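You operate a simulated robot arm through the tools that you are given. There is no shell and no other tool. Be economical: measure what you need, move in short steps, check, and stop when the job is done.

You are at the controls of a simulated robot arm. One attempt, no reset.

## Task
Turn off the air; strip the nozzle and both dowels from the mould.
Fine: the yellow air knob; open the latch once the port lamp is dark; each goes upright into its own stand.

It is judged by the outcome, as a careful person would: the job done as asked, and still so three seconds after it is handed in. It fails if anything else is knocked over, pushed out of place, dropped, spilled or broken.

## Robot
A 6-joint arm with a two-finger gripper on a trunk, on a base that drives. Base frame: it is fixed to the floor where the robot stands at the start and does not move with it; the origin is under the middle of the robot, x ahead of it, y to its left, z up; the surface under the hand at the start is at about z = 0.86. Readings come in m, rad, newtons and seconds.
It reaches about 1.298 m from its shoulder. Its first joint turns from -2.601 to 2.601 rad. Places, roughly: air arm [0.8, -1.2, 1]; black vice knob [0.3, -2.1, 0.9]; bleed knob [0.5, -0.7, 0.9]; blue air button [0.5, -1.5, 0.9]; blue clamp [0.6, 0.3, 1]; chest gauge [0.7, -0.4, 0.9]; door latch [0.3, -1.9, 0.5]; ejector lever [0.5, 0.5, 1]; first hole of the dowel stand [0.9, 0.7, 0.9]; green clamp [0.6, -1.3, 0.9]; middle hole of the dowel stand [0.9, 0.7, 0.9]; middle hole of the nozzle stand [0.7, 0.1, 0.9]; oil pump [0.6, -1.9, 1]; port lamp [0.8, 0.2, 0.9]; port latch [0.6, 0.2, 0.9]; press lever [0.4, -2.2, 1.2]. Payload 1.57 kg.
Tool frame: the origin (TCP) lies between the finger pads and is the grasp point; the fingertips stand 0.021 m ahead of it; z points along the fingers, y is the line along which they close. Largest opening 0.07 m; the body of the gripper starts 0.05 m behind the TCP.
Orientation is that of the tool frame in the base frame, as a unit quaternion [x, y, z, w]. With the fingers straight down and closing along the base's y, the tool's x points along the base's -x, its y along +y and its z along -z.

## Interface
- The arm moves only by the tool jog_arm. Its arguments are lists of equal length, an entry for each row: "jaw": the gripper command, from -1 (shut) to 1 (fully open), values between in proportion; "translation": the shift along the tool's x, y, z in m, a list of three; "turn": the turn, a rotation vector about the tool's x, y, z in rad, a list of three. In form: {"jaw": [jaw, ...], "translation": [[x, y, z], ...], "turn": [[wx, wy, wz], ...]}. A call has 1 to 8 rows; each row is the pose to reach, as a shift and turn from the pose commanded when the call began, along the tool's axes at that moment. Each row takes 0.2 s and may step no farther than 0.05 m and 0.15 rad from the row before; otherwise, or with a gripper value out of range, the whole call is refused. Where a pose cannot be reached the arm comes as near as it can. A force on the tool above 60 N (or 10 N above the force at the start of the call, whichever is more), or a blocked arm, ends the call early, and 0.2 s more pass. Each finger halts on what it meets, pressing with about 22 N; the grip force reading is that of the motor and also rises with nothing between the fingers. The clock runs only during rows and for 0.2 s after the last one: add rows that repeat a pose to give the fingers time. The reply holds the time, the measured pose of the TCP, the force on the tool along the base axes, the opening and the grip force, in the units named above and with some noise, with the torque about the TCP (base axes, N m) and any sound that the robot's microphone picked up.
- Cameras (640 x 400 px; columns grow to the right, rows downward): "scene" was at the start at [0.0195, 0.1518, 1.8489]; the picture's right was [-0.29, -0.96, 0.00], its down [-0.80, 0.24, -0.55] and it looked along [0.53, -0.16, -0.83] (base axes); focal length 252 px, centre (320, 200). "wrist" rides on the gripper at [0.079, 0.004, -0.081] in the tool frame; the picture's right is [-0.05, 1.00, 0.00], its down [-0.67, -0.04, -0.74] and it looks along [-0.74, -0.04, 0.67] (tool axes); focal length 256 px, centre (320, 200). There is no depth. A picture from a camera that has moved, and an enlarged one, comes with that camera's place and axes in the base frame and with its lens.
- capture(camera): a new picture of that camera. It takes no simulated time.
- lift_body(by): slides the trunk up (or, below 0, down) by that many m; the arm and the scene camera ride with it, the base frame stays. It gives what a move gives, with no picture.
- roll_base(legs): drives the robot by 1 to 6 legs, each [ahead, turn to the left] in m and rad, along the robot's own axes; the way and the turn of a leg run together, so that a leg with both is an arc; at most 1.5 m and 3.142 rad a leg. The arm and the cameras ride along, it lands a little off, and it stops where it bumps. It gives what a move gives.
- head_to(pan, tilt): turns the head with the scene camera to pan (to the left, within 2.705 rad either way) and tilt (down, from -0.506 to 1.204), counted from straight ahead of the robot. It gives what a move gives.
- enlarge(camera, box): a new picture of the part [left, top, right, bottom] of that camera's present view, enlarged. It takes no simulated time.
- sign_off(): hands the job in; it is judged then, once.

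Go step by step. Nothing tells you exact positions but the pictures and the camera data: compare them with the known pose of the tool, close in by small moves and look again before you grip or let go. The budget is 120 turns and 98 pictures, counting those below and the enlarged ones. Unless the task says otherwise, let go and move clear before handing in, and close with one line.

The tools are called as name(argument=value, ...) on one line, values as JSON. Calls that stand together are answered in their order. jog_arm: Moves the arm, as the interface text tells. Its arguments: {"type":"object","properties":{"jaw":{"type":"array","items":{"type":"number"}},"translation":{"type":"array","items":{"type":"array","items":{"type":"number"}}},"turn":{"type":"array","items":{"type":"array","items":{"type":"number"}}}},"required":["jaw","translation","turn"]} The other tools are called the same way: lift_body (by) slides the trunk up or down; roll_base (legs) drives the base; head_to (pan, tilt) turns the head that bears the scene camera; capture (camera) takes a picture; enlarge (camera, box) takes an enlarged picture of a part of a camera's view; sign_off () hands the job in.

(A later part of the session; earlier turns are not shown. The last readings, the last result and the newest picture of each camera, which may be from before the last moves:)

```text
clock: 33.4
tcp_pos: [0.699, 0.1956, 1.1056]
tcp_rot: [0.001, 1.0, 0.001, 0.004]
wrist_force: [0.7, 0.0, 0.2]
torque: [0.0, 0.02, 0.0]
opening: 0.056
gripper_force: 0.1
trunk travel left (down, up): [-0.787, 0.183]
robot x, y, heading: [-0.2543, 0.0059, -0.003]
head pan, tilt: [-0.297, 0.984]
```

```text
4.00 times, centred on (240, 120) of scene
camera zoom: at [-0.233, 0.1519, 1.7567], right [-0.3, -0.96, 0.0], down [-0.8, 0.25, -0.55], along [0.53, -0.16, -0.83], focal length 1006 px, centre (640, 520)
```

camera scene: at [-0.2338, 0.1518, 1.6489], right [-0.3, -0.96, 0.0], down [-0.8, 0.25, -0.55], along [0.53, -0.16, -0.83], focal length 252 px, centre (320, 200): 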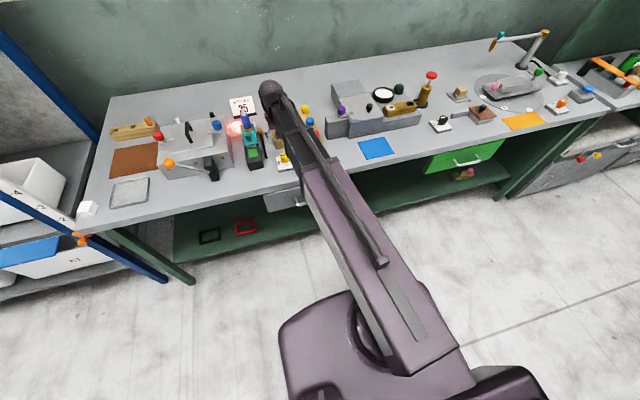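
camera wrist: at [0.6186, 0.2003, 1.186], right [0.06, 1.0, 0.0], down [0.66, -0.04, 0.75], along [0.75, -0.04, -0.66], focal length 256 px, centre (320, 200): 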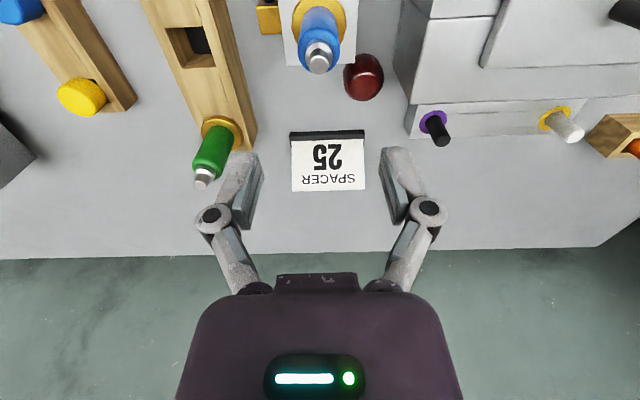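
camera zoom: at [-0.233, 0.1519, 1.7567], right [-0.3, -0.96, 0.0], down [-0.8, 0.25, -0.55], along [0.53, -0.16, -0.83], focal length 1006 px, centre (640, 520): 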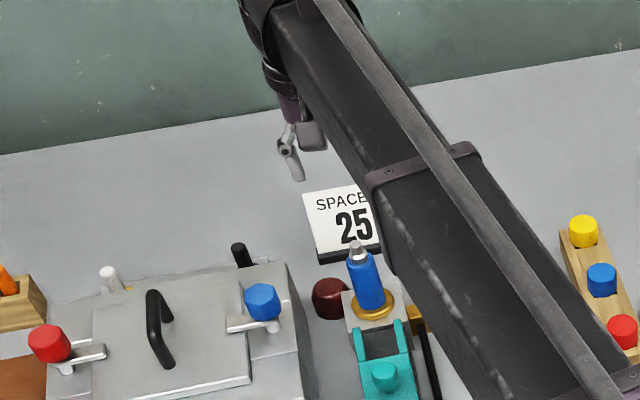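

jog_arm(jaw=[0.6, 0.6], translation=[[0.0095, 0, 0], [0.0095, 0, 0]], turn=[[0, 0, 0], [0, 0, 0]])

lift_body(by=-0.09)

capture(camera="wrist")

enlarge(camera="scene", box=[180, 70, 300, 170])

```text
clock: 34.0
tcp_pos: [0.6886, 0.1967, 1.1054]
tcp_rot: [0.001, 1.0, 0.0, 0.003]
wrist_force: [0.5, 0.1, -0.5]
torque: [-0.01, 0.01, 0.0]
opening: 0.0563
gripper_force: 0.1
trunk travel left (down, up): [-0.787, 0.183]
robot x, y, heading: [-0.2534, 0.0003, -0.001]
head pan, tilt: [-0.297, 0.984]
```

```text
clock: 35.3
tcp_pos: [0.6885, 0.1956, 1.0155]
tcp_rot: [0.002, 1.0, 0.0, 0.004]
wrist_force: [0.3, 0.2, -1.0]
torque: [0.01, 0.01, -0.01]
opening: 0.0559
gripper_force: 0.1
trunk travel left (down, up): [-0.697, 0.273]
robot x, y, heading: [-0.2587, 0.003, -0.005]
head pan, tilt: [-0.297, 0.984]
```

```text
59 pictures are left
camera wrist: at [0.6078, 0.2006, 1.0963], right [0.06, 1.0, 0.0], down [0.66, -0.04, 0.75], along [0.75, -0.04, -0.66], focal length 256 px, centre (320, 200)
```

wrist: 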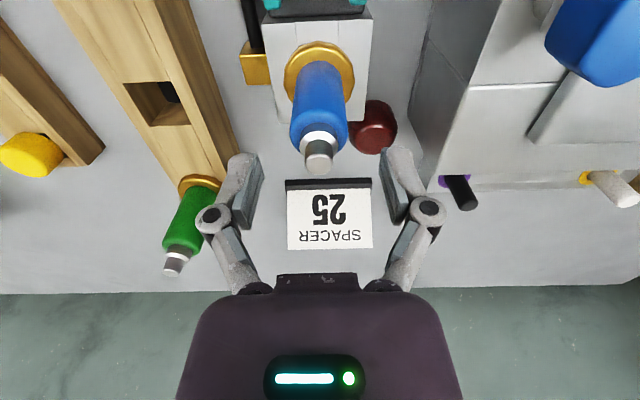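

```text
4.00 times, centred on (240, 120) of scene
camera zoom: at [-0.2335, 0.1518, 1.6668], right [-0.3, -0.96, 0.0], down [-0.8, 0.25, -0.55], along [0.53, -0.16, -0.83], focal length 1006 px, centre (640, 520)
```

zoom: 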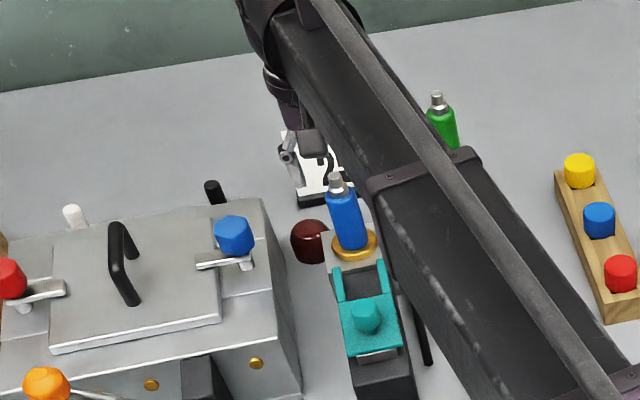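

Alignment is good: nozzle at (0.688, 0.196), tip near 0.995. I'll lower so the pads hold the upper blue body with the palm clear of the tip.

lift_body(by=-0.057)

capture(camera="wrist")

```text
clock: 36.2
tcp_pos: [0.688, 0.1949, 0.9577]
tcp_rot: [0.001, 1.0, 0.0, 0.004]
wrist_force: [-0.4, -0.5, -0.5]
torque: [0.04, 0.0, -0.02]
opening: 0.0559
gripper_force: 0.1
trunk travel left (down, up): [-0.64, 0.33]
robot x, y, heading: [-0.25, 0.0033, -0.006]
head pan, tilt: [-0.297, 0.984]
```

```text
57 pictures are left
camera wrist: at [0.6078, 0.2006, 1.0393], right [0.06, 1.0, 0.0], down [0.66, -0.04, 0.75], along [0.75, -0.04, -0.66], focal length 256 px, centre (320, 200)
```

wrist: 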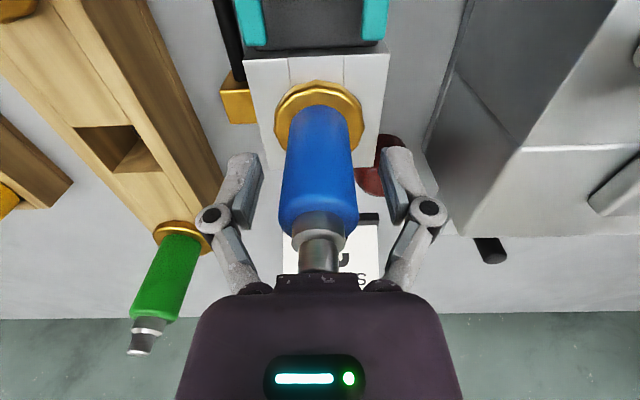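

jog_arm(jaw=[0.2, -0.2, -0.6, -1, -1], translation=[[0, 0, 0], [0, 0, 0], [0, 0, 0], [0, 0, 0], [0, 0, 0]], turn=[[0, 0, 0], [0, 0, 0], [0, 0, 0], [0, 0, 0], [0, 0, 0]])

```text
clock: 37.5
tcp_pos: [0.6881, 0.1953, 0.9599]
tcp_rot: [0.002, 1.0, 0.0, 0.003]
wrist_force: [0.9, -1.5, 3.3]
torque: [-0.08, 0.03, 0.05]
opening: 0.0314
gripper_force: 22.3
trunk travel left (down, up): [-0.64, 0.33]
robot x, y, heading: [-0.2547, 0.0026, -0.002]
head pan, tilt: [-0.297, 0.984]
```

Nozzle gripped at 31 mm, nearly centred. Lifting slowly.

lift_body(by=0.03)

capture(camera="wrist")

```text
clock: 38.2
tcp_pos: [0.6888, 0.1953, 0.9864]
tcp_rot: [0.002, 1.0, 0.0, 0.002]
wrist_force: [1.3, -0.1, -2.8]
torque: [-0.03, 0.03, 0.01]
opening: 0.0313
gripper_force: 22.1
trunk travel left (down, up): [-0.67, 0.3]
robot x, y, heading: [-0.2547, 0.0049, -0.001]
head pan, tilt: [-0.297, 0.984]
```

```text
56 pictures are left
camera wrist: at [0.6082, 0.2008, 1.069], right [0.06, 1.0, 0.0], down [0.66, -0.04, 0.75], along [0.75, -0.04, -0.66], focal length 256 px, centre (320, 200)
```

wrist: 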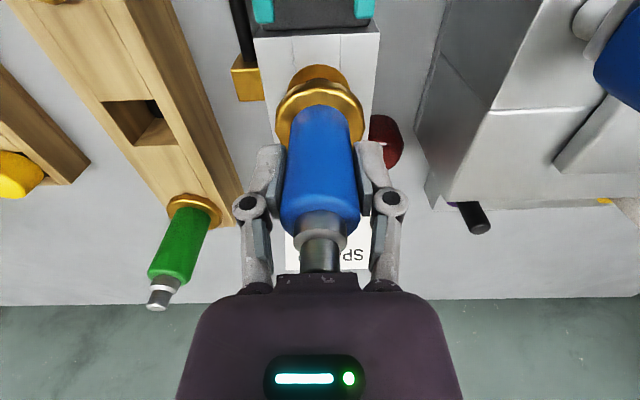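

lift_body(by=0.12)

capture(camera="wrist")

enlarge(camera="scene", box=[160, 60, 340, 180])

```text
clock: 39.7
tcp_pos: [0.6883, 0.1963, 1.108]
tcp_rot: [0.002, 1.0, 0.001, 0.003]
wrist_force: [0.3, 0.0, -3.6]
torque: [0.01, -0.01, 0.0]
opening: 0.0316
gripper_force: 22.3
trunk travel left (down, up): [-0.79, 0.18]
robot x, y, heading: [-0.254, 0.0036, -0.002]
head pan, tilt: [-0.297, 0.984]
```

```text
55 pictures are left
camera wrist: at [0.6083, 0.2008, 1.1889], right [0.06, 1.0, 0.0], down [0.66, -0.04, 0.75], along [0.75, -0.04, -0.66], focal length 256 px, centre (320, 200)
```

wrist: 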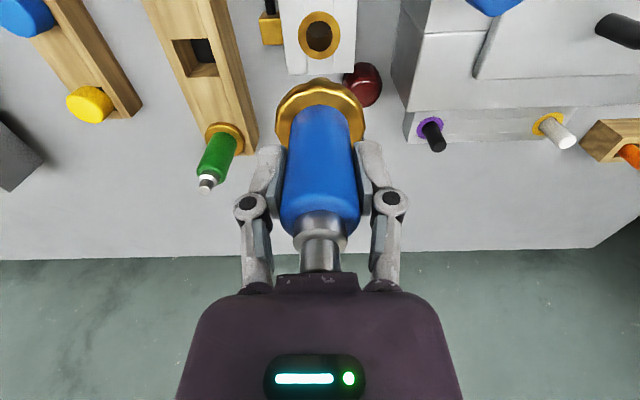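

```text
3.33 times, centred on (250, 120) of scene
camera zoom: at [-0.2328, 0.152, 1.7597], right [-0.3, -0.96, 0.0], down [-0.8, 0.25, -0.55], along [0.53, -0.16, -0.83], focal length 838 px, centre (553, 467)
```

zoom: 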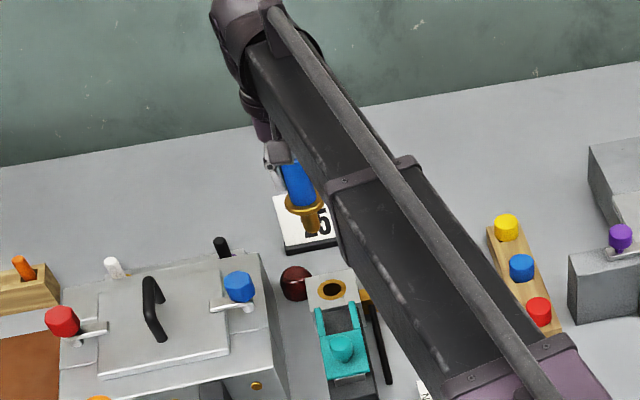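

The nozzle is out with its round spigot. The free hole triangulates to (0.696, 0.075), stand top about 0.917. I'll carry it over there, yawing 90° so the wrist camera stays clear of the neighbouring red nozzle.

jog_arm(jaw=[-1, -1, -1, -1, -1, -1, -1, -1], translation=[[-0.001, -0.015, 0], [-0.002, -0.03, 0], [-0.003, -0.045, 0], [-0.004, -0.06, 0], [-0.005, -0.075, 0], [-0.006, -0.09, 0], [-0.007, -0.105, 0], [-0.008, -0.121, 0]], turn=[[0, 0, 0.145], [0, 0, 0.29], [0, 0, 0.435], [0, 0, 0.58], [0, 0, 0.725], [0, 0, 0.87], [0, 0, 1.015], [0, 0, 1.16]])

jog_arm(jaw=[-1, -1, -1], translation=[[0, 0, 0], [0, 0, 0], [0, 0, 0]], turn=[[0, 0, 0.145], [0, 0, 0.29], [0, 0, 0.41]])

capture(camera="wrist")

capture(camera="scene")

```text
clock: 41.5
tcp_pos: [0.6941, 0.075, 1.1086]
tcp_rot: [0.551, 0.835, 0.002, 0.002]
wrist_force: [0.8, -0.1, -2.2]
torque: [0.01, 0.0, -0.01]
opening: 0.0316
gripper_force: 22.1
trunk travel left (down, up): [-0.79, 0.18]
robot x, y, heading: [-0.2553, 0.0011, -0.004]
head pan, tilt: [-0.297, 0.984]
```

```text
clock: 42.3
tcp_pos: [0.6958, 0.076, 1.108]
tcp_rot: [0.709, 0.705, 0.003, 0.002]
wrist_force: [-0.1, -0.1, -3.8]
torque: [0.0, -0.01, -0.01]
opening: 0.0316
gripper_force: 22.2
trunk travel left (down, up): [-0.79, 0.18]
robot x, y, heading: [-0.2565, 0.0036, -0.002]
head pan, tilt: [-0.297, 0.984]
```

```text
53 pictures are left
camera wrist: at [0.6994, 0.1549, 1.1895], right [1.0, -0.06, 0.01], down [-0.04, -0.67, 0.74], along [-0.04, -0.74, -0.67], focal length 256 px, centre (320, 200)
```

wrist: 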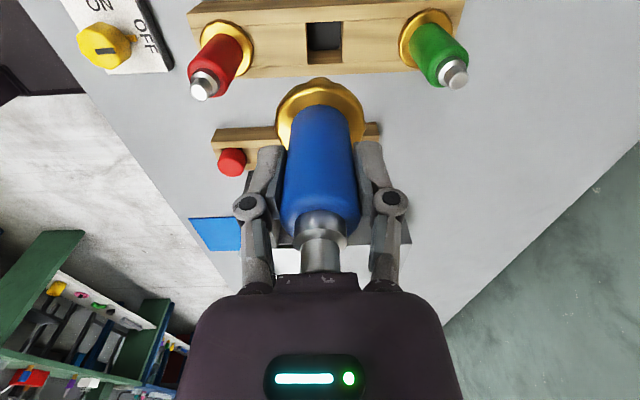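

```text
52 pictures are left
camera scene: at [-0.2329, 0.1519, 1.7597], right [-0.3, -0.96, 0.0], down [-0.8, 0.25, -0.55], along [0.53, -0.16, -0.83], focal length 252 px, centre (320, 200)
```

scene: 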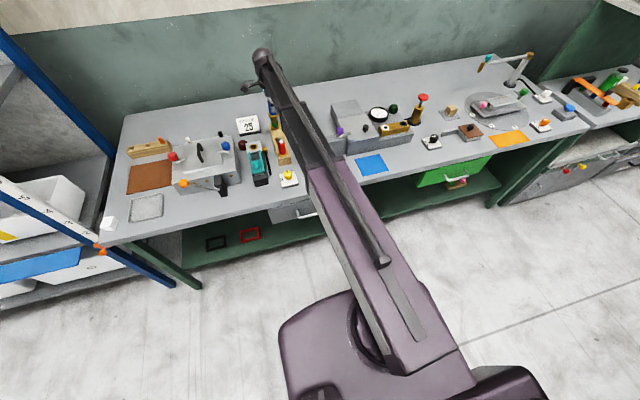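

The hole is right beneath, about 2 mm further in x. I'll adjust and lower partway, then check.

jog_arm(jaw=[-1, -1], translation=[[0, 0.002, 0], [0, 0.002, 0]], turn=[[0, 0, 0], [0, 0, 0]])

lift_body(by=-0.065)

capture(camera="wrist")

enlarge(camera="scene", box=[220, 90, 320, 190])

```text
clock: 42.9
tcp_pos: [0.697, 0.0749, 1.1082]
tcp_rot: [0.709, 0.706, 0.004, 0.002]
wrist_force: [-0.6, 1.1, -1.9]
torque: [0.02, 0.01, -0.01]
opening: 0.0316
gripper_force: 22.2
trunk travel left (down, up): [-0.79, 0.18]
robot x, y, heading: [-0.2567, 0.0, 0.002]
head pan, tilt: [-0.297, 0.984]
```

```text
clock: 43.9
tcp_pos: [0.698, 0.0744, 1.0444]
tcp_rot: [0.708, 0.706, 0.002, 0.003]
wrist_force: [-1.0, -1.2, -2.7]
torque: [-0.02, -0.02, -0.01]
opening: 0.0316
gripper_force: 21.9
trunk travel left (down, up): [-0.725, 0.245]
robot x, y, heading: [-0.2491, -0.0037, 0.001]
head pan, tilt: [-0.297, 0.984]
```

```text
51 pictures are left
camera wrist: at [0.7017, 0.1544, 1.1246], right [1.0, -0.06, 0.01], down [-0.04, -0.67, 0.74], along [-0.04, -0.74, -0.67], focal length 256 px, centre (320, 200)
```

wrist: 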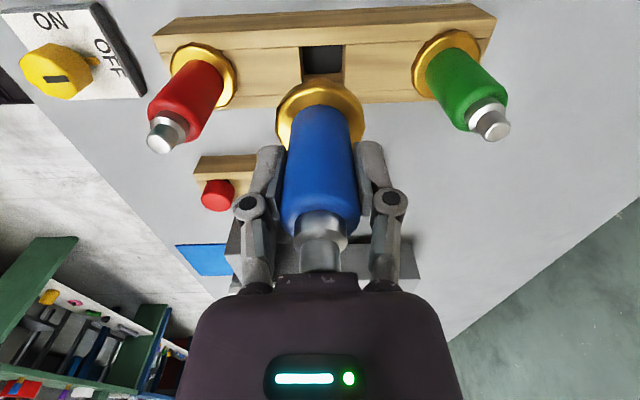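

```text
4.00 times, centred on (270, 140) of scene
camera zoom: at [-0.2331, 0.1518, 1.6948], right [-0.3, -0.96, 0.0], down [-0.8, 0.25, -0.55], along [0.53, -0.16, -0.83], focal length 1006 px, centre (520, 440)
```

zoom: 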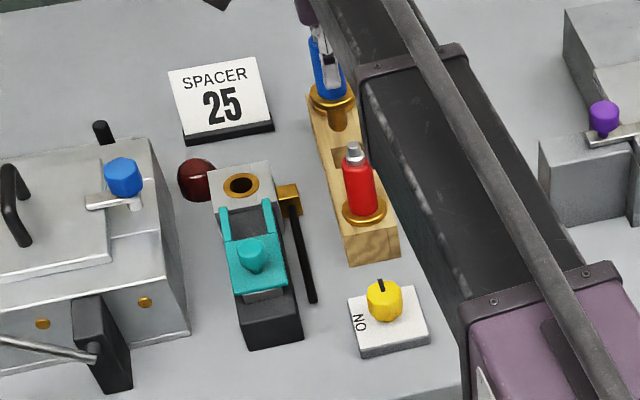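

jog_arm(jaw=[-1], translation=[[-0.0005, 0.0015, 0]], turn=[[0, 0, 0]])

lift_body(by=-0.03)

capture(camera="wrist")

enlarge(camera="scene", box=[220, 70, 320, 170])

```text
clock: 44.3
tcp_pos: [0.6991, 0.0742, 1.0425]
tcp_rot: [0.707, 0.707, 0.002, 0.002]
wrist_force: [-0.9, 0.5, -3.1]
torque: [0.0, 0.02, 0.0]
opening: 0.0314
gripper_force: 21.2
trunk travel left (down, up): [-0.725, 0.245]
robot x, y, heading: [-0.2495, 0.0037, 0.002]
head pan, tilt: [-0.297, 0.984]
```

```text
clock: 45.1
tcp_pos: [0.6988, 0.0752, 1.0133]
tcp_rot: [0.708, 0.706, 0.002, 0.003]
wrist_force: [0.1, 0.4, -3.1]
torque: [0.01, 0.0, -0.01]
opening: 0.0317
gripper_force: 22.0
trunk travel left (down, up): [-0.695, 0.275]
robot x, y, heading: [-0.2518, 0.004, -0.0]
head pan, tilt: [-0.297, 0.984]
```

```text
49 pictures are left
camera wrist: at [0.7031, 0.1541, 1.0946], right [1.0, -0.06, 0.01], down [-0.04, -0.67, 0.74], along [-0.04, -0.74, -0.67], focal length 256 px, centre (320, 200)
```

wrist: 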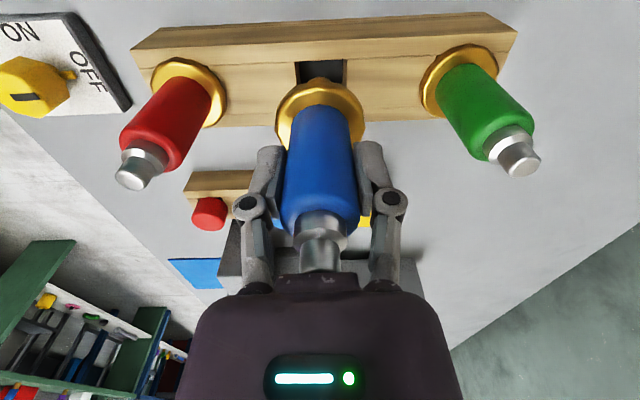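

```text
4.00 times, centred on (270, 120) of scene
camera zoom: at [-0.2331, 0.1518, 1.6647], right [-0.3, -0.96, 0.0], down [-0.8, 0.25, -0.55], along [0.53, -0.16, -0.83], focal length 1006 px, centre (520, 520)
```

zoom: 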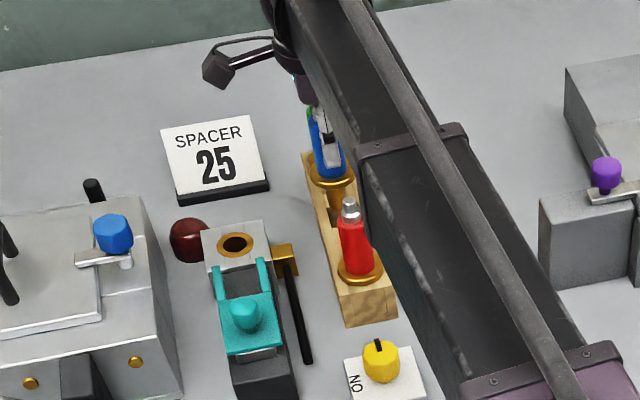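

The spigot is lined up inside the square hole. Lowering further with force check.

lift_body(by=-0.02)

capture(camera="wrist")

```text
clock: 45.8
tcp_pos: [0.6993, 0.0747, 0.9932]
tcp_rot: [0.708, 0.707, 0.003, 0.002]
wrist_force: [-0.7, 0.2, -3.3]
torque: [0.0, 0.0, 0.03]
opening: 0.0313
gripper_force: 21.7
trunk travel left (down, up): [-0.675, 0.295]
robot x, y, heading: [-0.2537, 0.0042, -0.002]
head pan, tilt: [-0.297, 0.984]
```

```text
47 pictures are left
camera wrist: at [0.7031, 0.1541, 1.0746], right [1.0, -0.06, 0.01], down [-0.04, -0.67, 0.74], along [-0.04, -0.74, -0.67], focal length 256 px, centre (320, 200)
```

wrist: 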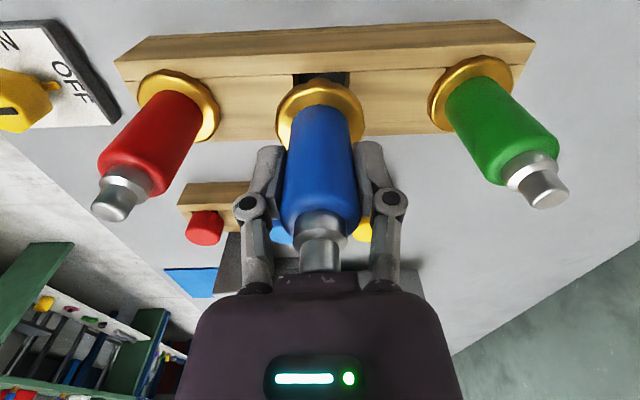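

lift_body(by=-0.009)

lift_body(by=-0.003)

capture(camera="wrist")

```text
clock: 46.3
tcp_pos: [0.6983, 0.0744, 0.984]
tcp_rot: [0.708, 0.706, 0.003, 0.002]
wrist_force: [-0.5, 0.7, -3.5]
torque: [-0.03, 0.04, 0.0]
opening: 0.0314
gripper_force: 22.0
trunk travel left (down, up): [-0.666, 0.304]
robot x, y, heading: [-0.2524, 0.0025, -0.004]
head pan, tilt: [-0.297, 0.984]
```

```text
clock: 46.9
tcp_pos: [0.7006, 0.0751, 0.9814]
tcp_rot: [0.708, 0.706, 0.003, 0.002]
wrist_force: [0.7, 0.6, -2.7]
torque: [-0.01, -0.02, 0.01]
opening: 0.0314
gripper_force: 22.0
trunk travel left (down, up): [-0.663, 0.307]
robot x, y, heading: [-0.2564, 0.0046, -0.001]
head pan, tilt: [-0.297, 0.984]
```

```text
46 pictures are left
camera wrist: at [0.7032, 0.1541, 1.0625], right [1.0, -0.06, 0.01], down [-0.04, -0.67, 0.74], along [-0.04, -0.74, -0.67], focal length 256 px, centre (320, 200)
```

wrist: 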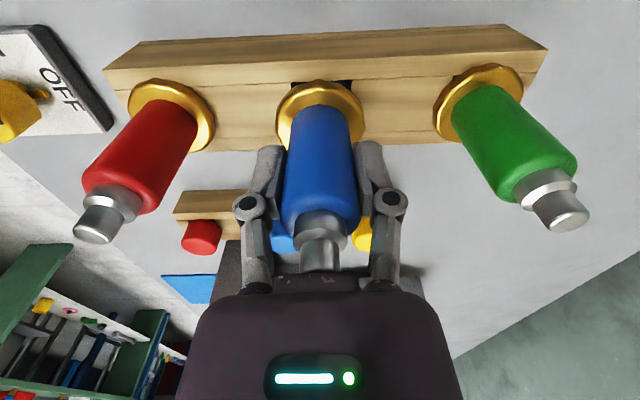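

Almost seated; stepping down until I feel contact.

lift_body(by=-0.003)

lift_body(by=-0.003)

```text
clock: 47.4
tcp_pos: [0.6992, 0.0751, 0.9783]
tcp_rot: [0.708, 0.706, 0.002, 0.003]
wrist_force: [0.3, -0.3, -3.5]
torque: [0.0, -0.02, -0.02]
opening: 0.0313
gripper_force: 22.2
trunk travel left (down, up): [-0.66, 0.31]
robot x, y, heading: [-0.2529, 0.0007, -0.001]
head pan, tilt: [-0.297, 0.984]
```

```text
clock: 47.9
tcp_pos: [0.7004, 0.0741, 0.975]
tcp_rot: [0.708, 0.707, 0.002, 0.002]
wrist_force: [-0.4, 0.5, -2.9]
torque: [0.05, 0.0, -0.01]
opening: 0.0315
gripper_force: 22.3
trunk travel left (down, up): [-0.657, 0.313]
robot x, y, heading: [-0.2526, 0.0009, -0.001]
head pan, tilt: [-0.297, 0.984]
```

lift_body(by=-0.003)

lift_body(by=-0.003)

capture(camera="wrist")

```text
clock: 48.4
tcp_pos: [0.6987, 0.0752, 0.9722]
tcp_rot: [0.708, 0.706, 0.003, 0.003]
wrist_force: [0.1, 0.4, -3.3]
torque: [0.01, 0.02, 0.0]
opening: 0.0317
gripper_force: 22.5
trunk travel left (down, up): [-0.654, 0.316]
robot x, y, heading: [-0.2519, 0.0007, -0.001]
head pan, tilt: [-0.297, 0.984]
```

```text
clock: 48.9
tcp_pos: [0.6998, 0.0743, 0.9686]
tcp_rot: [0.708, 0.706, 0.002, 0.003]
wrist_force: [-0.8, -0.5, -2.1]
torque: [-0.01, -0.01, -0.04]
opening: 0.0316
gripper_force: 21.7
trunk travel left (down, up): [-0.651, 0.319]
robot x, y, heading: [-0.2537, -0.0006, -0.002]
head pan, tilt: [-0.297, 0.984]
```

```text
45 pictures are left
camera wrist: at [0.7032, 0.1541, 1.0505], right [1.0, -0.06, 0.01], down [-0.04, -0.67, 0.74], along [-0.04, -0.74, -0.67], focal length 256 px, centre (320, 200)
```

wrist: 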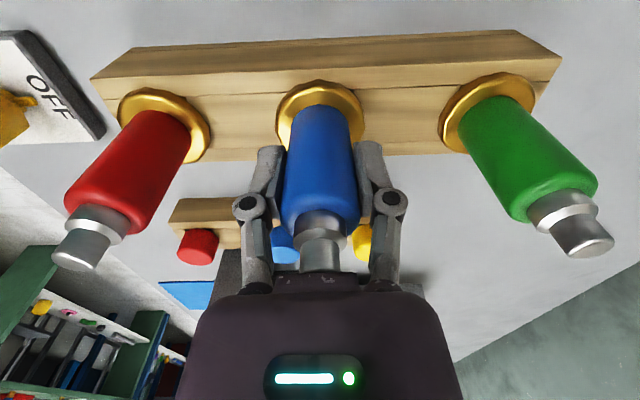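

lift_body(by=-0.003)

lift_body(by=-0.003)

```text
clock: 49.5
tcp_pos: [0.6988, 0.0752, 0.9662]
tcp_rot: [0.707, 0.707, 0.003, 0.002]
wrist_force: [-0.5, -0.6, -2.6]
torque: [-0.02, -0.02, 0.03]
opening: 0.0316
gripper_force: 22.3
trunk travel left (down, up): [-0.648, 0.322]
robot x, y, heading: [-0.2538, -0.0009, -0.002]
head pan, tilt: [-0.297, 0.984]
```

```text
clock: 50.0
tcp_pos: [0.6984, 0.0753, 0.9627]
tcp_rot: [0.708, 0.707, 0.003, 0.002]
wrist_force: [0.1, -0.2, -2.6]
torque: [-0.03, 0.01, 0.02]
opening: 0.0312
gripper_force: 21.8
trunk travel left (down, up): [-0.645, 0.325]
robot x, y, heading: [-0.2519, 0.0005, -0.004]
head pan, tilt: [-0.297, 0.984]
```

lift_body(by=-0.003)

lift_body(by=-0.003)

capture(camera="wrist")

```text
clock: 50.5
tcp_pos: [0.6992, 0.075, 0.959]
tcp_rot: [0.708, 0.707, 0.003, 0.002]
wrist_force: [0.2, 0.3, -3.0]
torque: [-0.01, 0.01, 0.02]
opening: 0.0317
gripper_force: 20.9
trunk travel left (down, up): [-0.642, 0.328]
robot x, y, heading: [-0.2526, 0.0022, -0.005]
head pan, tilt: [-0.297, 0.984]
```

```text
clock: 51.0
tcp_pos: [0.699, 0.0746, 0.9583]
tcp_rot: [0.708, 0.706, 0.002, 0.003]
wrist_force: [7.4, 2.2, 15.1]
torque: [-0.26, -0.18, 0.14]
opening: 0.0317
gripper_force: 22.0
trunk travel left (down, up): [-0.639, 0.331]
robot x, y, heading: [-0.2582, -0.0009, -0.003]
head pan, tilt: [-0.297, 0.984]
```

```text
44 pictures are left
camera wrist: at [0.7029, 0.1543, 1.0398], right [1.0, -0.06, 0.01], down [-0.04, -0.67, 0.74], along [-0.04, -0.74, -0.67], focal length 256 px, centre (320, 200)
```

wrist: 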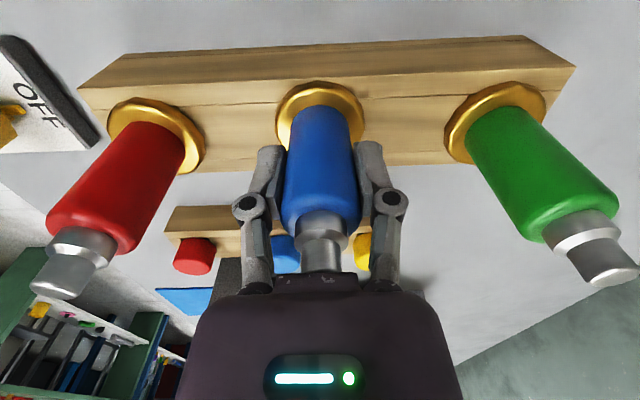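

Contact felt; collar sits on the stand like its neighbours. Releasing and rising straight up.

jog_arm(jaw=[-0.2, 0.1, 0.4, 0.4], translation=[[0, 0, 0], [0, 0, 0], [0, 0, 0], [0, 0, 0]], turn=[[0, 0, 0], [0, 0, 0], [0, 0, 0], [0, 0, 0]])

lift_body(by=0.16)

capture(camera="wrist")

```text
clock: 52.0
tcp_pos: [0.699, 0.0751, 0.9567]
tcp_rot: [0.708, 0.707, 0.003, 0.002]
wrist_force: [-0.4, -0.2, -0.7]
torque: [-0.02, 0.0, 0.03]
opening: 0.049
gripper_force: 0.1
trunk travel left (down, up): [-0.639, 0.331]
robot x, y, heading: [-0.2541, 0.0015, 0.001]
head pan, tilt: [-0.297, 0.984]
```

```text
clock: 53.9
tcp_pos: [0.6995, 0.0755, 1.1171]
tcp_rot: [0.707, 0.707, 0.003, 0.003]
wrist_force: [-0.1, 0.2, 0.6]
torque: [0.03, 0.01, 0.02]
opening: 0.0492
gripper_force: 0.0
trunk travel left (down, up): [-0.799, 0.171]
robot x, y, heading: [-0.2526, 0.0024, -0.002]
head pan, tilt: [-0.297, 0.984]
```

```text
43 pictures are left
camera wrist: at [0.703, 0.1542, 1.1987], right [1.0, -0.06, 0.01], down [-0.04, -0.67, 0.74], along [-0.04, -0.74, -0.67], focal length 256 px, centre (320, 200)
```

wrist: 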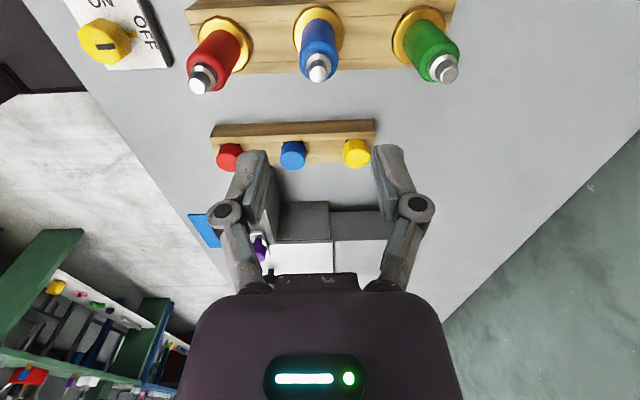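

The nozzle stands upright in its stand. Next, I'll go to the dowels behind the mould, rotating the tool back on the way.

jog_arm(jaw=[0.4, 0.4, 0.4, 0.4, 0.4, 0.4, 0.4, 0.4], translation=[[0.042, 0, 0], [0.084, 0, 0], [0.126, 0, 0], [0.168, 0, 0], [0.21, 0, 0], [0.252, 0, 0], [0.294, 0, 0], [0.336, 0, 0]], turn=[[0, 0, -0.145], [0, 0, -0.29], [0, 0, -0.435], [0, 0, -0.58], [0, 0, -0.725], [0, 0, -0.87], [0, 0, -1.015], [0, 0, -1.16]])

jog_arm(jaw=[0.4, 0.4, 0.4], translation=[[0, 0, 0], [0, 0, 0], [0, 0, 0]], turn=[[0, 0, -0.145], [0, 0, -0.29], [0, 0, -0.41]])

capture(camera="wrist")

enlarge(camera="scene", box=[100, 90, 300, 215])

```text
clock: 55.6
tcp_pos: [0.6983, 0.4136, 1.1174]
tcp_rot: [0.203, 0.979, 0.001, 0.004]
wrist_force: [-0.2, -0.1, -0.8]
torque: [-0.03, -0.03, 0.04]
opening: 0.0492
gripper_force: 0.0
trunk travel left (down, up): [-0.799, 0.171]
robot x, y, heading: [-0.2531, 0.0033, -0.008]
head pan, tilt: [-0.297, 0.984]
```

```text
clock: 56.5
tcp_pos: [0.7007, 0.4114, 1.1178]
tcp_rot: [0.001, 1.0, 0.0, 0.004]
wrist_force: [0.5, 1.1, 0.4]
torque: [-0.03, -0.01, -0.02]
opening: 0.0493
gripper_force: 0.1
trunk travel left (down, up): [-0.799, 0.171]
robot x, y, heading: [-0.2538, 0.003, -0.003]
head pan, tilt: [-0.297, 0.984]
```

```text
42 pictures are left
camera wrist: at [0.6197, 0.415, 1.1982], right [0.05, 1.0, 0.0], down [0.66, -0.04, 0.75], along [0.75, -0.04, -0.66], focal length 256 px, centre (320, 200)
```

wrist: 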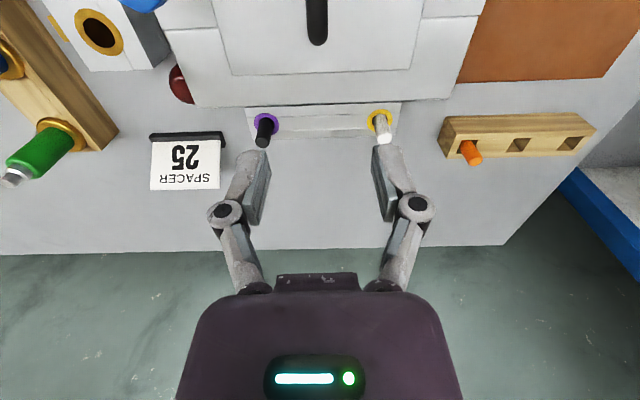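

```text
3.20 times, centred on (200, 152) of scene
camera zoom: at [-0.2333, 0.1519, 1.7688], right [-0.3, -0.96, 0.0], down [-0.8, 0.25, -0.55], along [0.53, -0.16, -0.83], focal length 805 px, centre (704, 352)
```

zoom: 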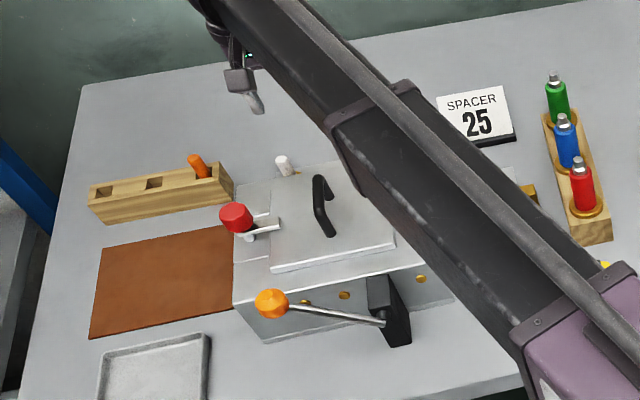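

The dowels triangulate to black (0.803, 0.333) and white (0.806, 0.483), rings at z≈0.898, tops ≈0.94. I'll go above the black one.

jog_arm(jaw=[0.2, 0.2, 0.2, 0.2], translation=[[-0.03, -0.022, 0], [-0.06, -0.044, 0], [-0.09, -0.066, 0], [-0.102, -0.078, 0]], turn=[[0, 0, 0], [0, 0, 0], [0, 0, 0], [0, 0, 0]])

lift_body(by=-0.1)

capture(camera="wrist")

enlarge(camera="scene", box=[130, 70, 290, 170])

```text
clock: 57.5
tcp_pos: [0.8019, 0.3326, 1.117]
tcp_rot: [0.002, 1.0, 0.0, 0.004]
wrist_force: [0.6, 0.1, -0.6]
torque: [0.0, -0.02, 0.0]
opening: 0.0423
gripper_force: 0.0
trunk travel left (down, up): [-0.799, 0.171]
robot x, y, heading: [-0.2519, 0.0002, -0.005]
head pan, tilt: [-0.297, 0.984]
```

```text
clock: 58.8
tcp_pos: [0.8022, 0.3332, 1.0173]
tcp_rot: [0.002, 1.0, 0.0, 0.004]
wrist_force: [-0.2, 0.3, -0.1]
torque: [-0.01, -0.01, -0.02]
opening: 0.0421
gripper_force: 0.1
trunk travel left (down, up): [-0.699, 0.271]
robot x, y, heading: [-0.2516, 0.0026, 0.002]
head pan, tilt: [-0.297, 0.984]
```

```text
40 pictures are left
camera wrist: at [0.7223, 0.3381, 1.0983], right [0.06, 1.0, 0.0], down [0.66, -0.04, 0.75], along [0.75, -0.04, -0.66], focal length 256 px, centre (320, 200)
```

wrist: 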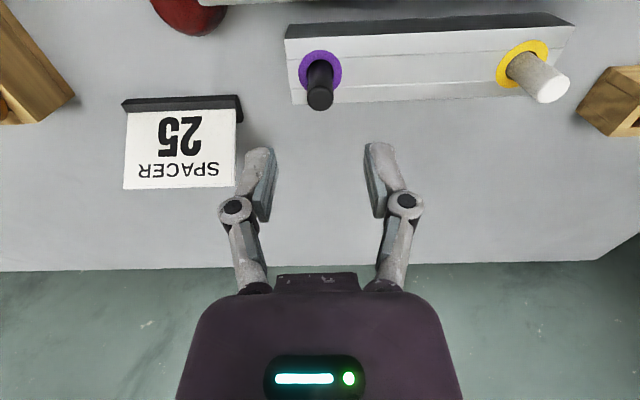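

```text
4.00 times, centred on (210, 120) of scene
camera zoom: at [-0.2335, 0.1518, 1.6688], right [-0.3, -0.96, 0.0], down [-0.8, 0.25, -0.55], along [0.53, -0.16, -0.83], focal length 1006 px, centre (760, 520)
```

zoom: 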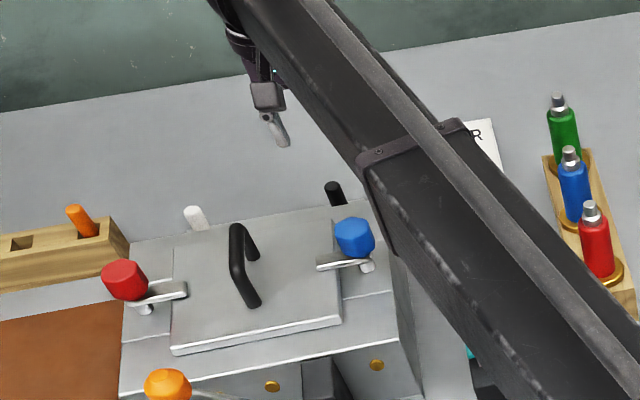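

Alignment is good within ~1 mm. Lowering to grip the black dowel.

lift_body(by=-0.08)

capture(camera="wrist")

```text
clock: 60.0
tcp_pos: [0.8018, 0.3339, 0.9385]
tcp_rot: [0.002, 1.0, 0.001, 0.003]
wrist_force: [-0.7, -0.1, 0.6]
torque: [0.02, 0.01, -0.03]
opening: 0.0421
gripper_force: 0.0
trunk travel left (down, up): [-0.619, 0.351]
robot x, y, heading: [-0.2511, 0.0016, -0.001]
head pan, tilt: [-0.297, 0.984]
```

```text
38 pictures are left
camera wrist: at [0.7223, 0.3381, 1.0183], right [0.06, 1.0, 0.0], down [0.66, -0.04, 0.75], along [0.75, -0.04, -0.66], focal length 256 px, centre (320, 200)
```

wrist: 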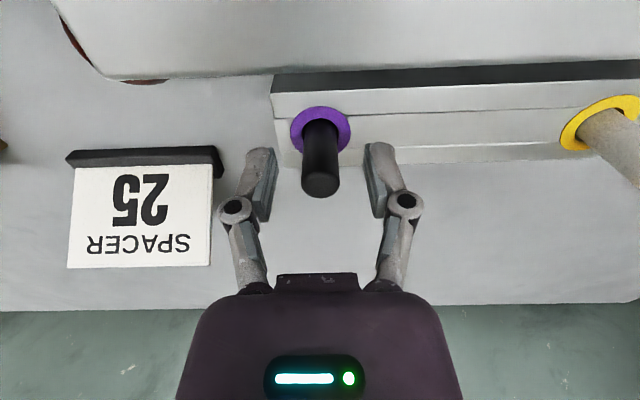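

lift_body(by=-0.009)

jog_arm(jaw=[-0.2, -0.6, -1, -1, -1], translation=[[-0.001, 0.0, 0], [-0.001, 0.0, 0], [-0.001, 0.0, 0], [-0.001, 0.0, 0], [-0.001, 0.0, 0]], turn=[[0, 0, 0], [0, 0, 0], [0, 0, 0], [0, 0, 0], [0, 0, 0]])

```text
clock: 60.5
tcp_pos: [0.803, 0.3335, 0.9275]
tcp_rot: [0.001, 1.0, -0.001, 0.003]
wrist_force: [-0.8, -0.7, 0.3]
torque: [0.01, -0.03, -0.03]
opening: 0.042
gripper_force: 0.1
trunk travel left (down, up): [-0.61, 0.36]
robot x, y, heading: [-0.2532, -0.0014, -0.003]
head pan, tilt: [-0.297, 0.984]
```

```text
clock: 61.7
tcp_pos: [0.803, 0.3337, 0.9287]
tcp_rot: [0.003, 1.0, 0.0, 0.004]
wrist_force: [0.0, 1.2, -0.1]
torque: [0.02, -0.01, -0.03]
opening: 0.017
gripper_force: 21.5
trunk travel left (down, up): [-0.61, 0.36]
robot x, y, heading: [-0.2539, 0.0024, 0.001]
head pan, tilt: [-0.297, 0.984]
```

Dowel gripped (17 mm). I'll test-pull upward a little.

lift_body(by=0.015)

capture(camera="wrist")

```text
clock: 62.4
tcp_pos: [0.8036, 0.3336, 0.9428]
tcp_rot: [0.002, 1.0, 0.0, 0.004]
wrist_force: [0.5, -0.2, -1.6]
torque: [0.01, 0.04, -0.01]
opening: 0.017
gripper_force: 22.3
trunk travel left (down, up): [-0.625, 0.345]
robot x, y, heading: [-0.2563, 0.0037, -0.002]
head pan, tilt: [-0.297, 0.984]
```

```text
37 pictures are left
camera wrist: at [0.7232, 0.3381, 1.0239], right [0.06, 1.0, 0.0], down [0.66, -0.04, 0.75], along [0.75, -0.04, -0.66], focal length 256 px, centre (320, 200)
```

wrist: 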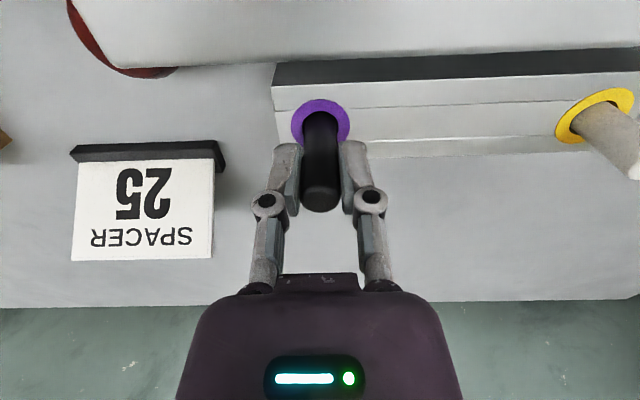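

It slides out freely. Lifting clear, then viewing the dowel stand.

lift_body(by=0.15)

capture(camera="wrist")

enlarge(camera="scene", box=[110, 70, 310, 195])

```text
clock: 64.1
tcp_pos: [0.8036, 0.3334, 1.0919]
tcp_rot: [0.001, 1.0, 0.0, 0.003]
wrist_force: [0.2, -0.4, -1.7]
torque: [-0.02, 0.01, 0.0]
opening: 0.0171
gripper_force: 21.9
trunk travel left (down, up): [-0.775, 0.195]
robot x, y, heading: [-0.2532, 0.0056, -0.003]
head pan, tilt: [-0.297, 0.984]
```

```text
36 pictures are left
camera wrist: at [0.7232, 0.3381, 1.1739], right [0.06, 1.0, 0.0], down [0.66, -0.04, 0.75], along [0.75, -0.04, -0.66], focal length 256 px, centre (320, 200)
```

wrist: 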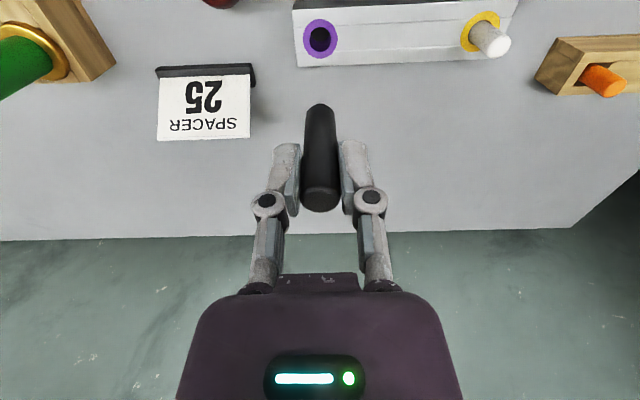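

```text
3.20 times, centred on (210, 132) of scene
camera zoom: at [-0.233, 0.152, 1.7447], right [-0.3, -0.96, 0.0], down [-0.8, 0.25, -0.55], along [0.53, -0.16, -0.83], focal length 805 px, centre (672, 416)
```

zoom: 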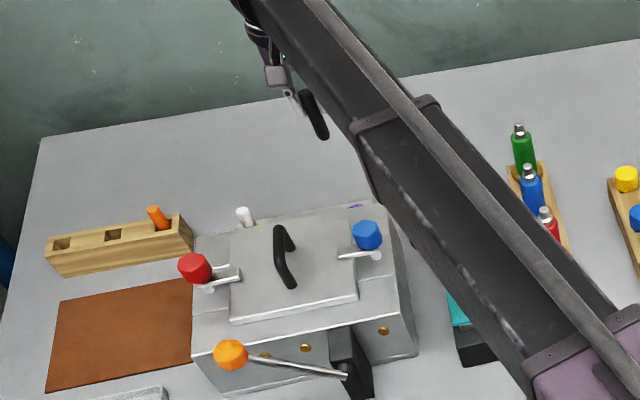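

Black dowel is out (about 73 mm long, ~63 mm below the TCP). I'll carry it left at this height, then drive forward a bit for reach.

jog_arm(jaw=[-1, -1, -1, -1, -1, -1, -1], translation=[[0.015, 0.042, 0], [0.03, 0.085, 0], [0.045, 0.13, 0], [0.06, 0.175, 0], [0.07, 0.22, 0], [0.07, 0.265, 0], [0.07, 0.31, 0]], turn=[[0, 0, 0], [0, 0, 0], [0, 0, 0], [0, 0, 0], [0, 0, 0], [0, 0, 0], [0, 0, 0]])

capture(camera="wrist")

```text
clock: 65.7
tcp_pos: [0.716, 0.6305, 1.0938]
tcp_rot: [0.001, 1.0, 0.0, 0.005]
wrist_force: [0.1, -0.1, -1.3]
torque: [0.0, -0.04, 0.0]
opening: 0.0172
gripper_force: 21.9
out of reach, approached as far as the arm can: row 7
trunk travel left (down, up): [-0.775, 0.195]
robot x, y, heading: [-0.2523, 0.0003, -0.002]
head pan, tilt: [-0.297, 0.984]
```

```text
34 pictures are left
camera wrist: at [0.6348, 0.6357, 1.1743], right [0.06, 1.0, 0.0], down [0.66, -0.04, 0.75], along [0.75, -0.04, -0.66], focal length 256 px, centre (320, 200)
```

wrist: 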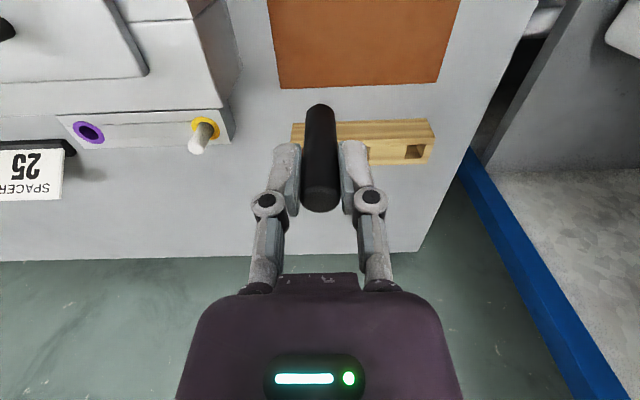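

First hole triangulates to (0.849, 0.746, z 0.910), middle about (0.849, 0.676). It's just past reach, so I'll drive forward 0.26 m (the tool passes above everything).

roll_base(legs=[[0.26, 0]])

capture(camera="scene")

```text
clock: 67.9
tcp_pos: [0.9831, 0.6292, 1.0925]
tcp_rot: [0.002, 1.0, -0.001, 0.003]
wrist_force: [0.6, 0.0, -1.4]
torque: [0.01, 0.05, 0.04]
opening: 0.0172
gripper_force: 22.3
trunk travel left (down, up): [-0.775, 0.195]
robot x, y, heading: [0.0143, 0.0015, -0.007]
head pan, tilt: [-0.297, 0.984]
```

```text
33 pictures are left
camera scene: at [0.0341, 0.1514, 1.7447], right [-0.3, -0.96, 0.0], down [-0.8, 0.25, -0.55], along [0.53, -0.16, -0.83], focal length 252 px, centre (320, 200)
```

scene: 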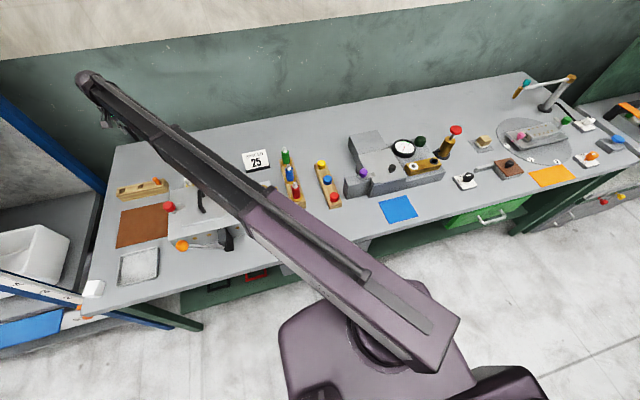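

jog_arm(jaw=[-1, -1, -1, -1, -1], translation=[[0.035, 0.02, 0], [0.07, 0.045, 0], [0.1, 0.07, 0], [0.134, 0.095, 0], [0.134, 0.117, 0]], turn=[[0, 0, 0], [0, 0, 0], [0, 0, 0], [0, 0, 0], [0, 0, 0]])

capture(camera="wrist")

enlarge(camera="scene", box=[80, 120, 200, 240])

```text
clock: 69.1
tcp_pos: [0.8479, 0.7472, 1.0925]
tcp_rot: [0.001, 1.0, -0.001, 0.005]
wrist_force: [0.5, -0.2, -1.4]
torque: [0.0, -0.01, -0.02]
opening: 0.0174
gripper_force: 22.3
trunk travel left (down, up): [-0.775, 0.195]
robot x, y, heading: [0.0136, 0.0011, -0.003]
head pan, tilt: [-0.297, 0.984]
```

```text
32 pictures are left
camera wrist: at [0.7675, 0.7517, 1.1733], right [0.06, 1.0, 0.0], down [0.66, -0.04, 0.75], along [0.75, -0.04, -0.66], focal length 256 px, centre (320, 200)
```

wrist: 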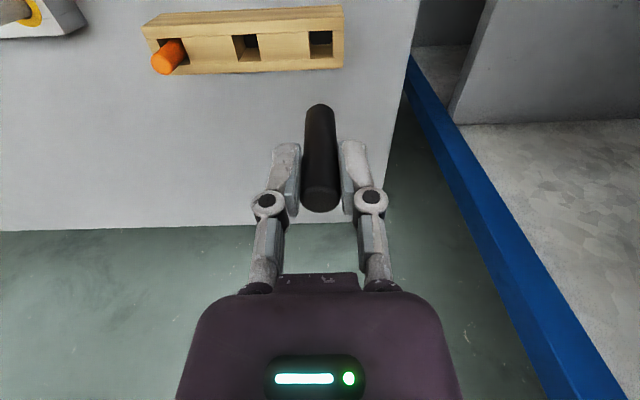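

```text
3.33 times, centred on (140, 180) of scene
camera zoom: at [0.0335, 0.152, 1.7446], right [-0.3, -0.96, 0.0], down [-0.8, 0.25, -0.55], along [0.53, -0.16, -0.83], focal length 838 px, centre (920, 267)
```

zoom: 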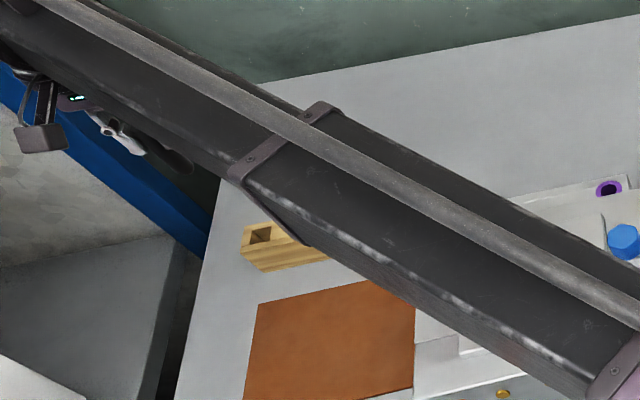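

Hole at (0.8495, 0.749). Adjusting 1–2 mm and lowering to just above it.

jog_arm(jaw=[-1, -1], translation=[[-0.0015, 0.0015, 0], [-0.0015, 0.0015, 0]], turn=[[0, 0, 0], [0, 0, 0]])

lift_body(by=-0.1)

capture(camera="wrist")

```text
clock: 69.7
tcp_pos: [0.8488, 0.7482, 1.0938]
tcp_rot: [0.001, 1.0, 0.001, 0.004]
wrist_force: [0.5, -0.7, -1.4]
torque: [0.03, -0.02, 0.01]
opening: 0.0173
gripper_force: 22.1
trunk travel left (down, up): [-0.775, 0.195]
robot x, y, heading: [0.013, 0.0052, -0.002]
head pan, tilt: [-0.297, 0.984]
```

```text
clock: 71.0
tcp_pos: [0.8486, 0.7487, 0.994]
tcp_rot: [0.002, 1.0, 0.001, 0.003]
wrist_force: [-0.4, -1.3, -1.8]
torque: [0.0, 0.03, -0.01]
opening: 0.0174
gripper_force: 21.9
trunk travel left (down, up): [-0.675, 0.295]
robot x, y, heading: [0.0143, 0.0027, -0.004]
head pan, tilt: [-0.297, 0.984]
```

```text
30 pictures are left
camera wrist: at [0.7685, 0.7527, 1.0741], right [0.06, 1.0, 0.0], down [0.66, -0.04, 0.75], along [0.75, -0.04, -0.66], focal length 256 px, centre (320, 200)
```

wrist: 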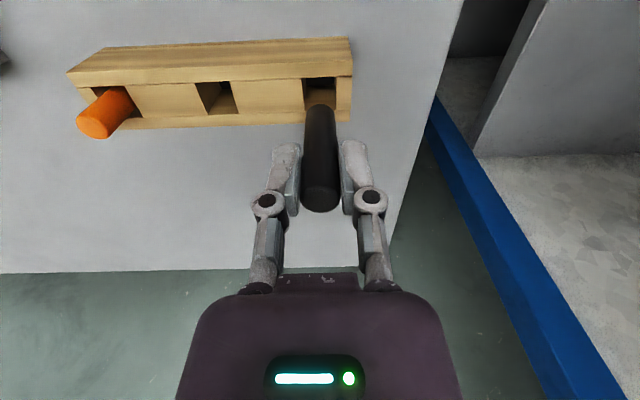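

lift_body(by=-0.03)

capture(camera="wrist")

```text
clock: 71.8
tcp_pos: [0.8483, 0.7472, 0.963]
tcp_rot: [0.002, 1.0, 0.002, 0.004]
wrist_force: [0.7, 0.2, -0.5]
torque: [0.0, 0.02, -0.03]
opening: 0.0172
gripper_force: 22.2
trunk travel left (down, up): [-0.645, 0.325]
robot x, y, heading: [0.0138, 0.0045, -0.002]
head pan, tilt: [-0.297, 0.984]
```

```text
29 pictures are left
camera wrist: at [0.7685, 0.7527, 1.044], right [0.06, 1.0, 0.0], down [0.66, -0.04, 0.75], along [0.75, -0.04, -0.66], focal length 256 px, centre (320, 200)
```

wrist: 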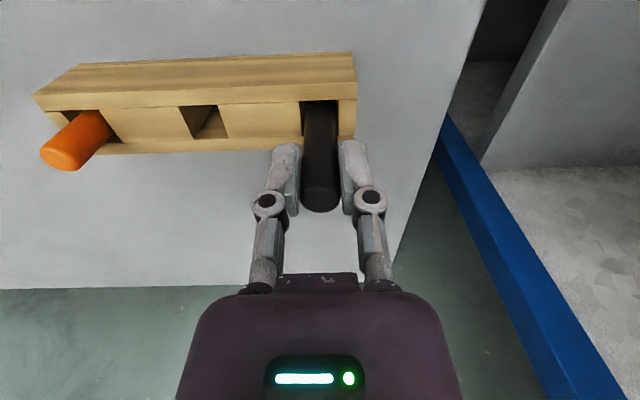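

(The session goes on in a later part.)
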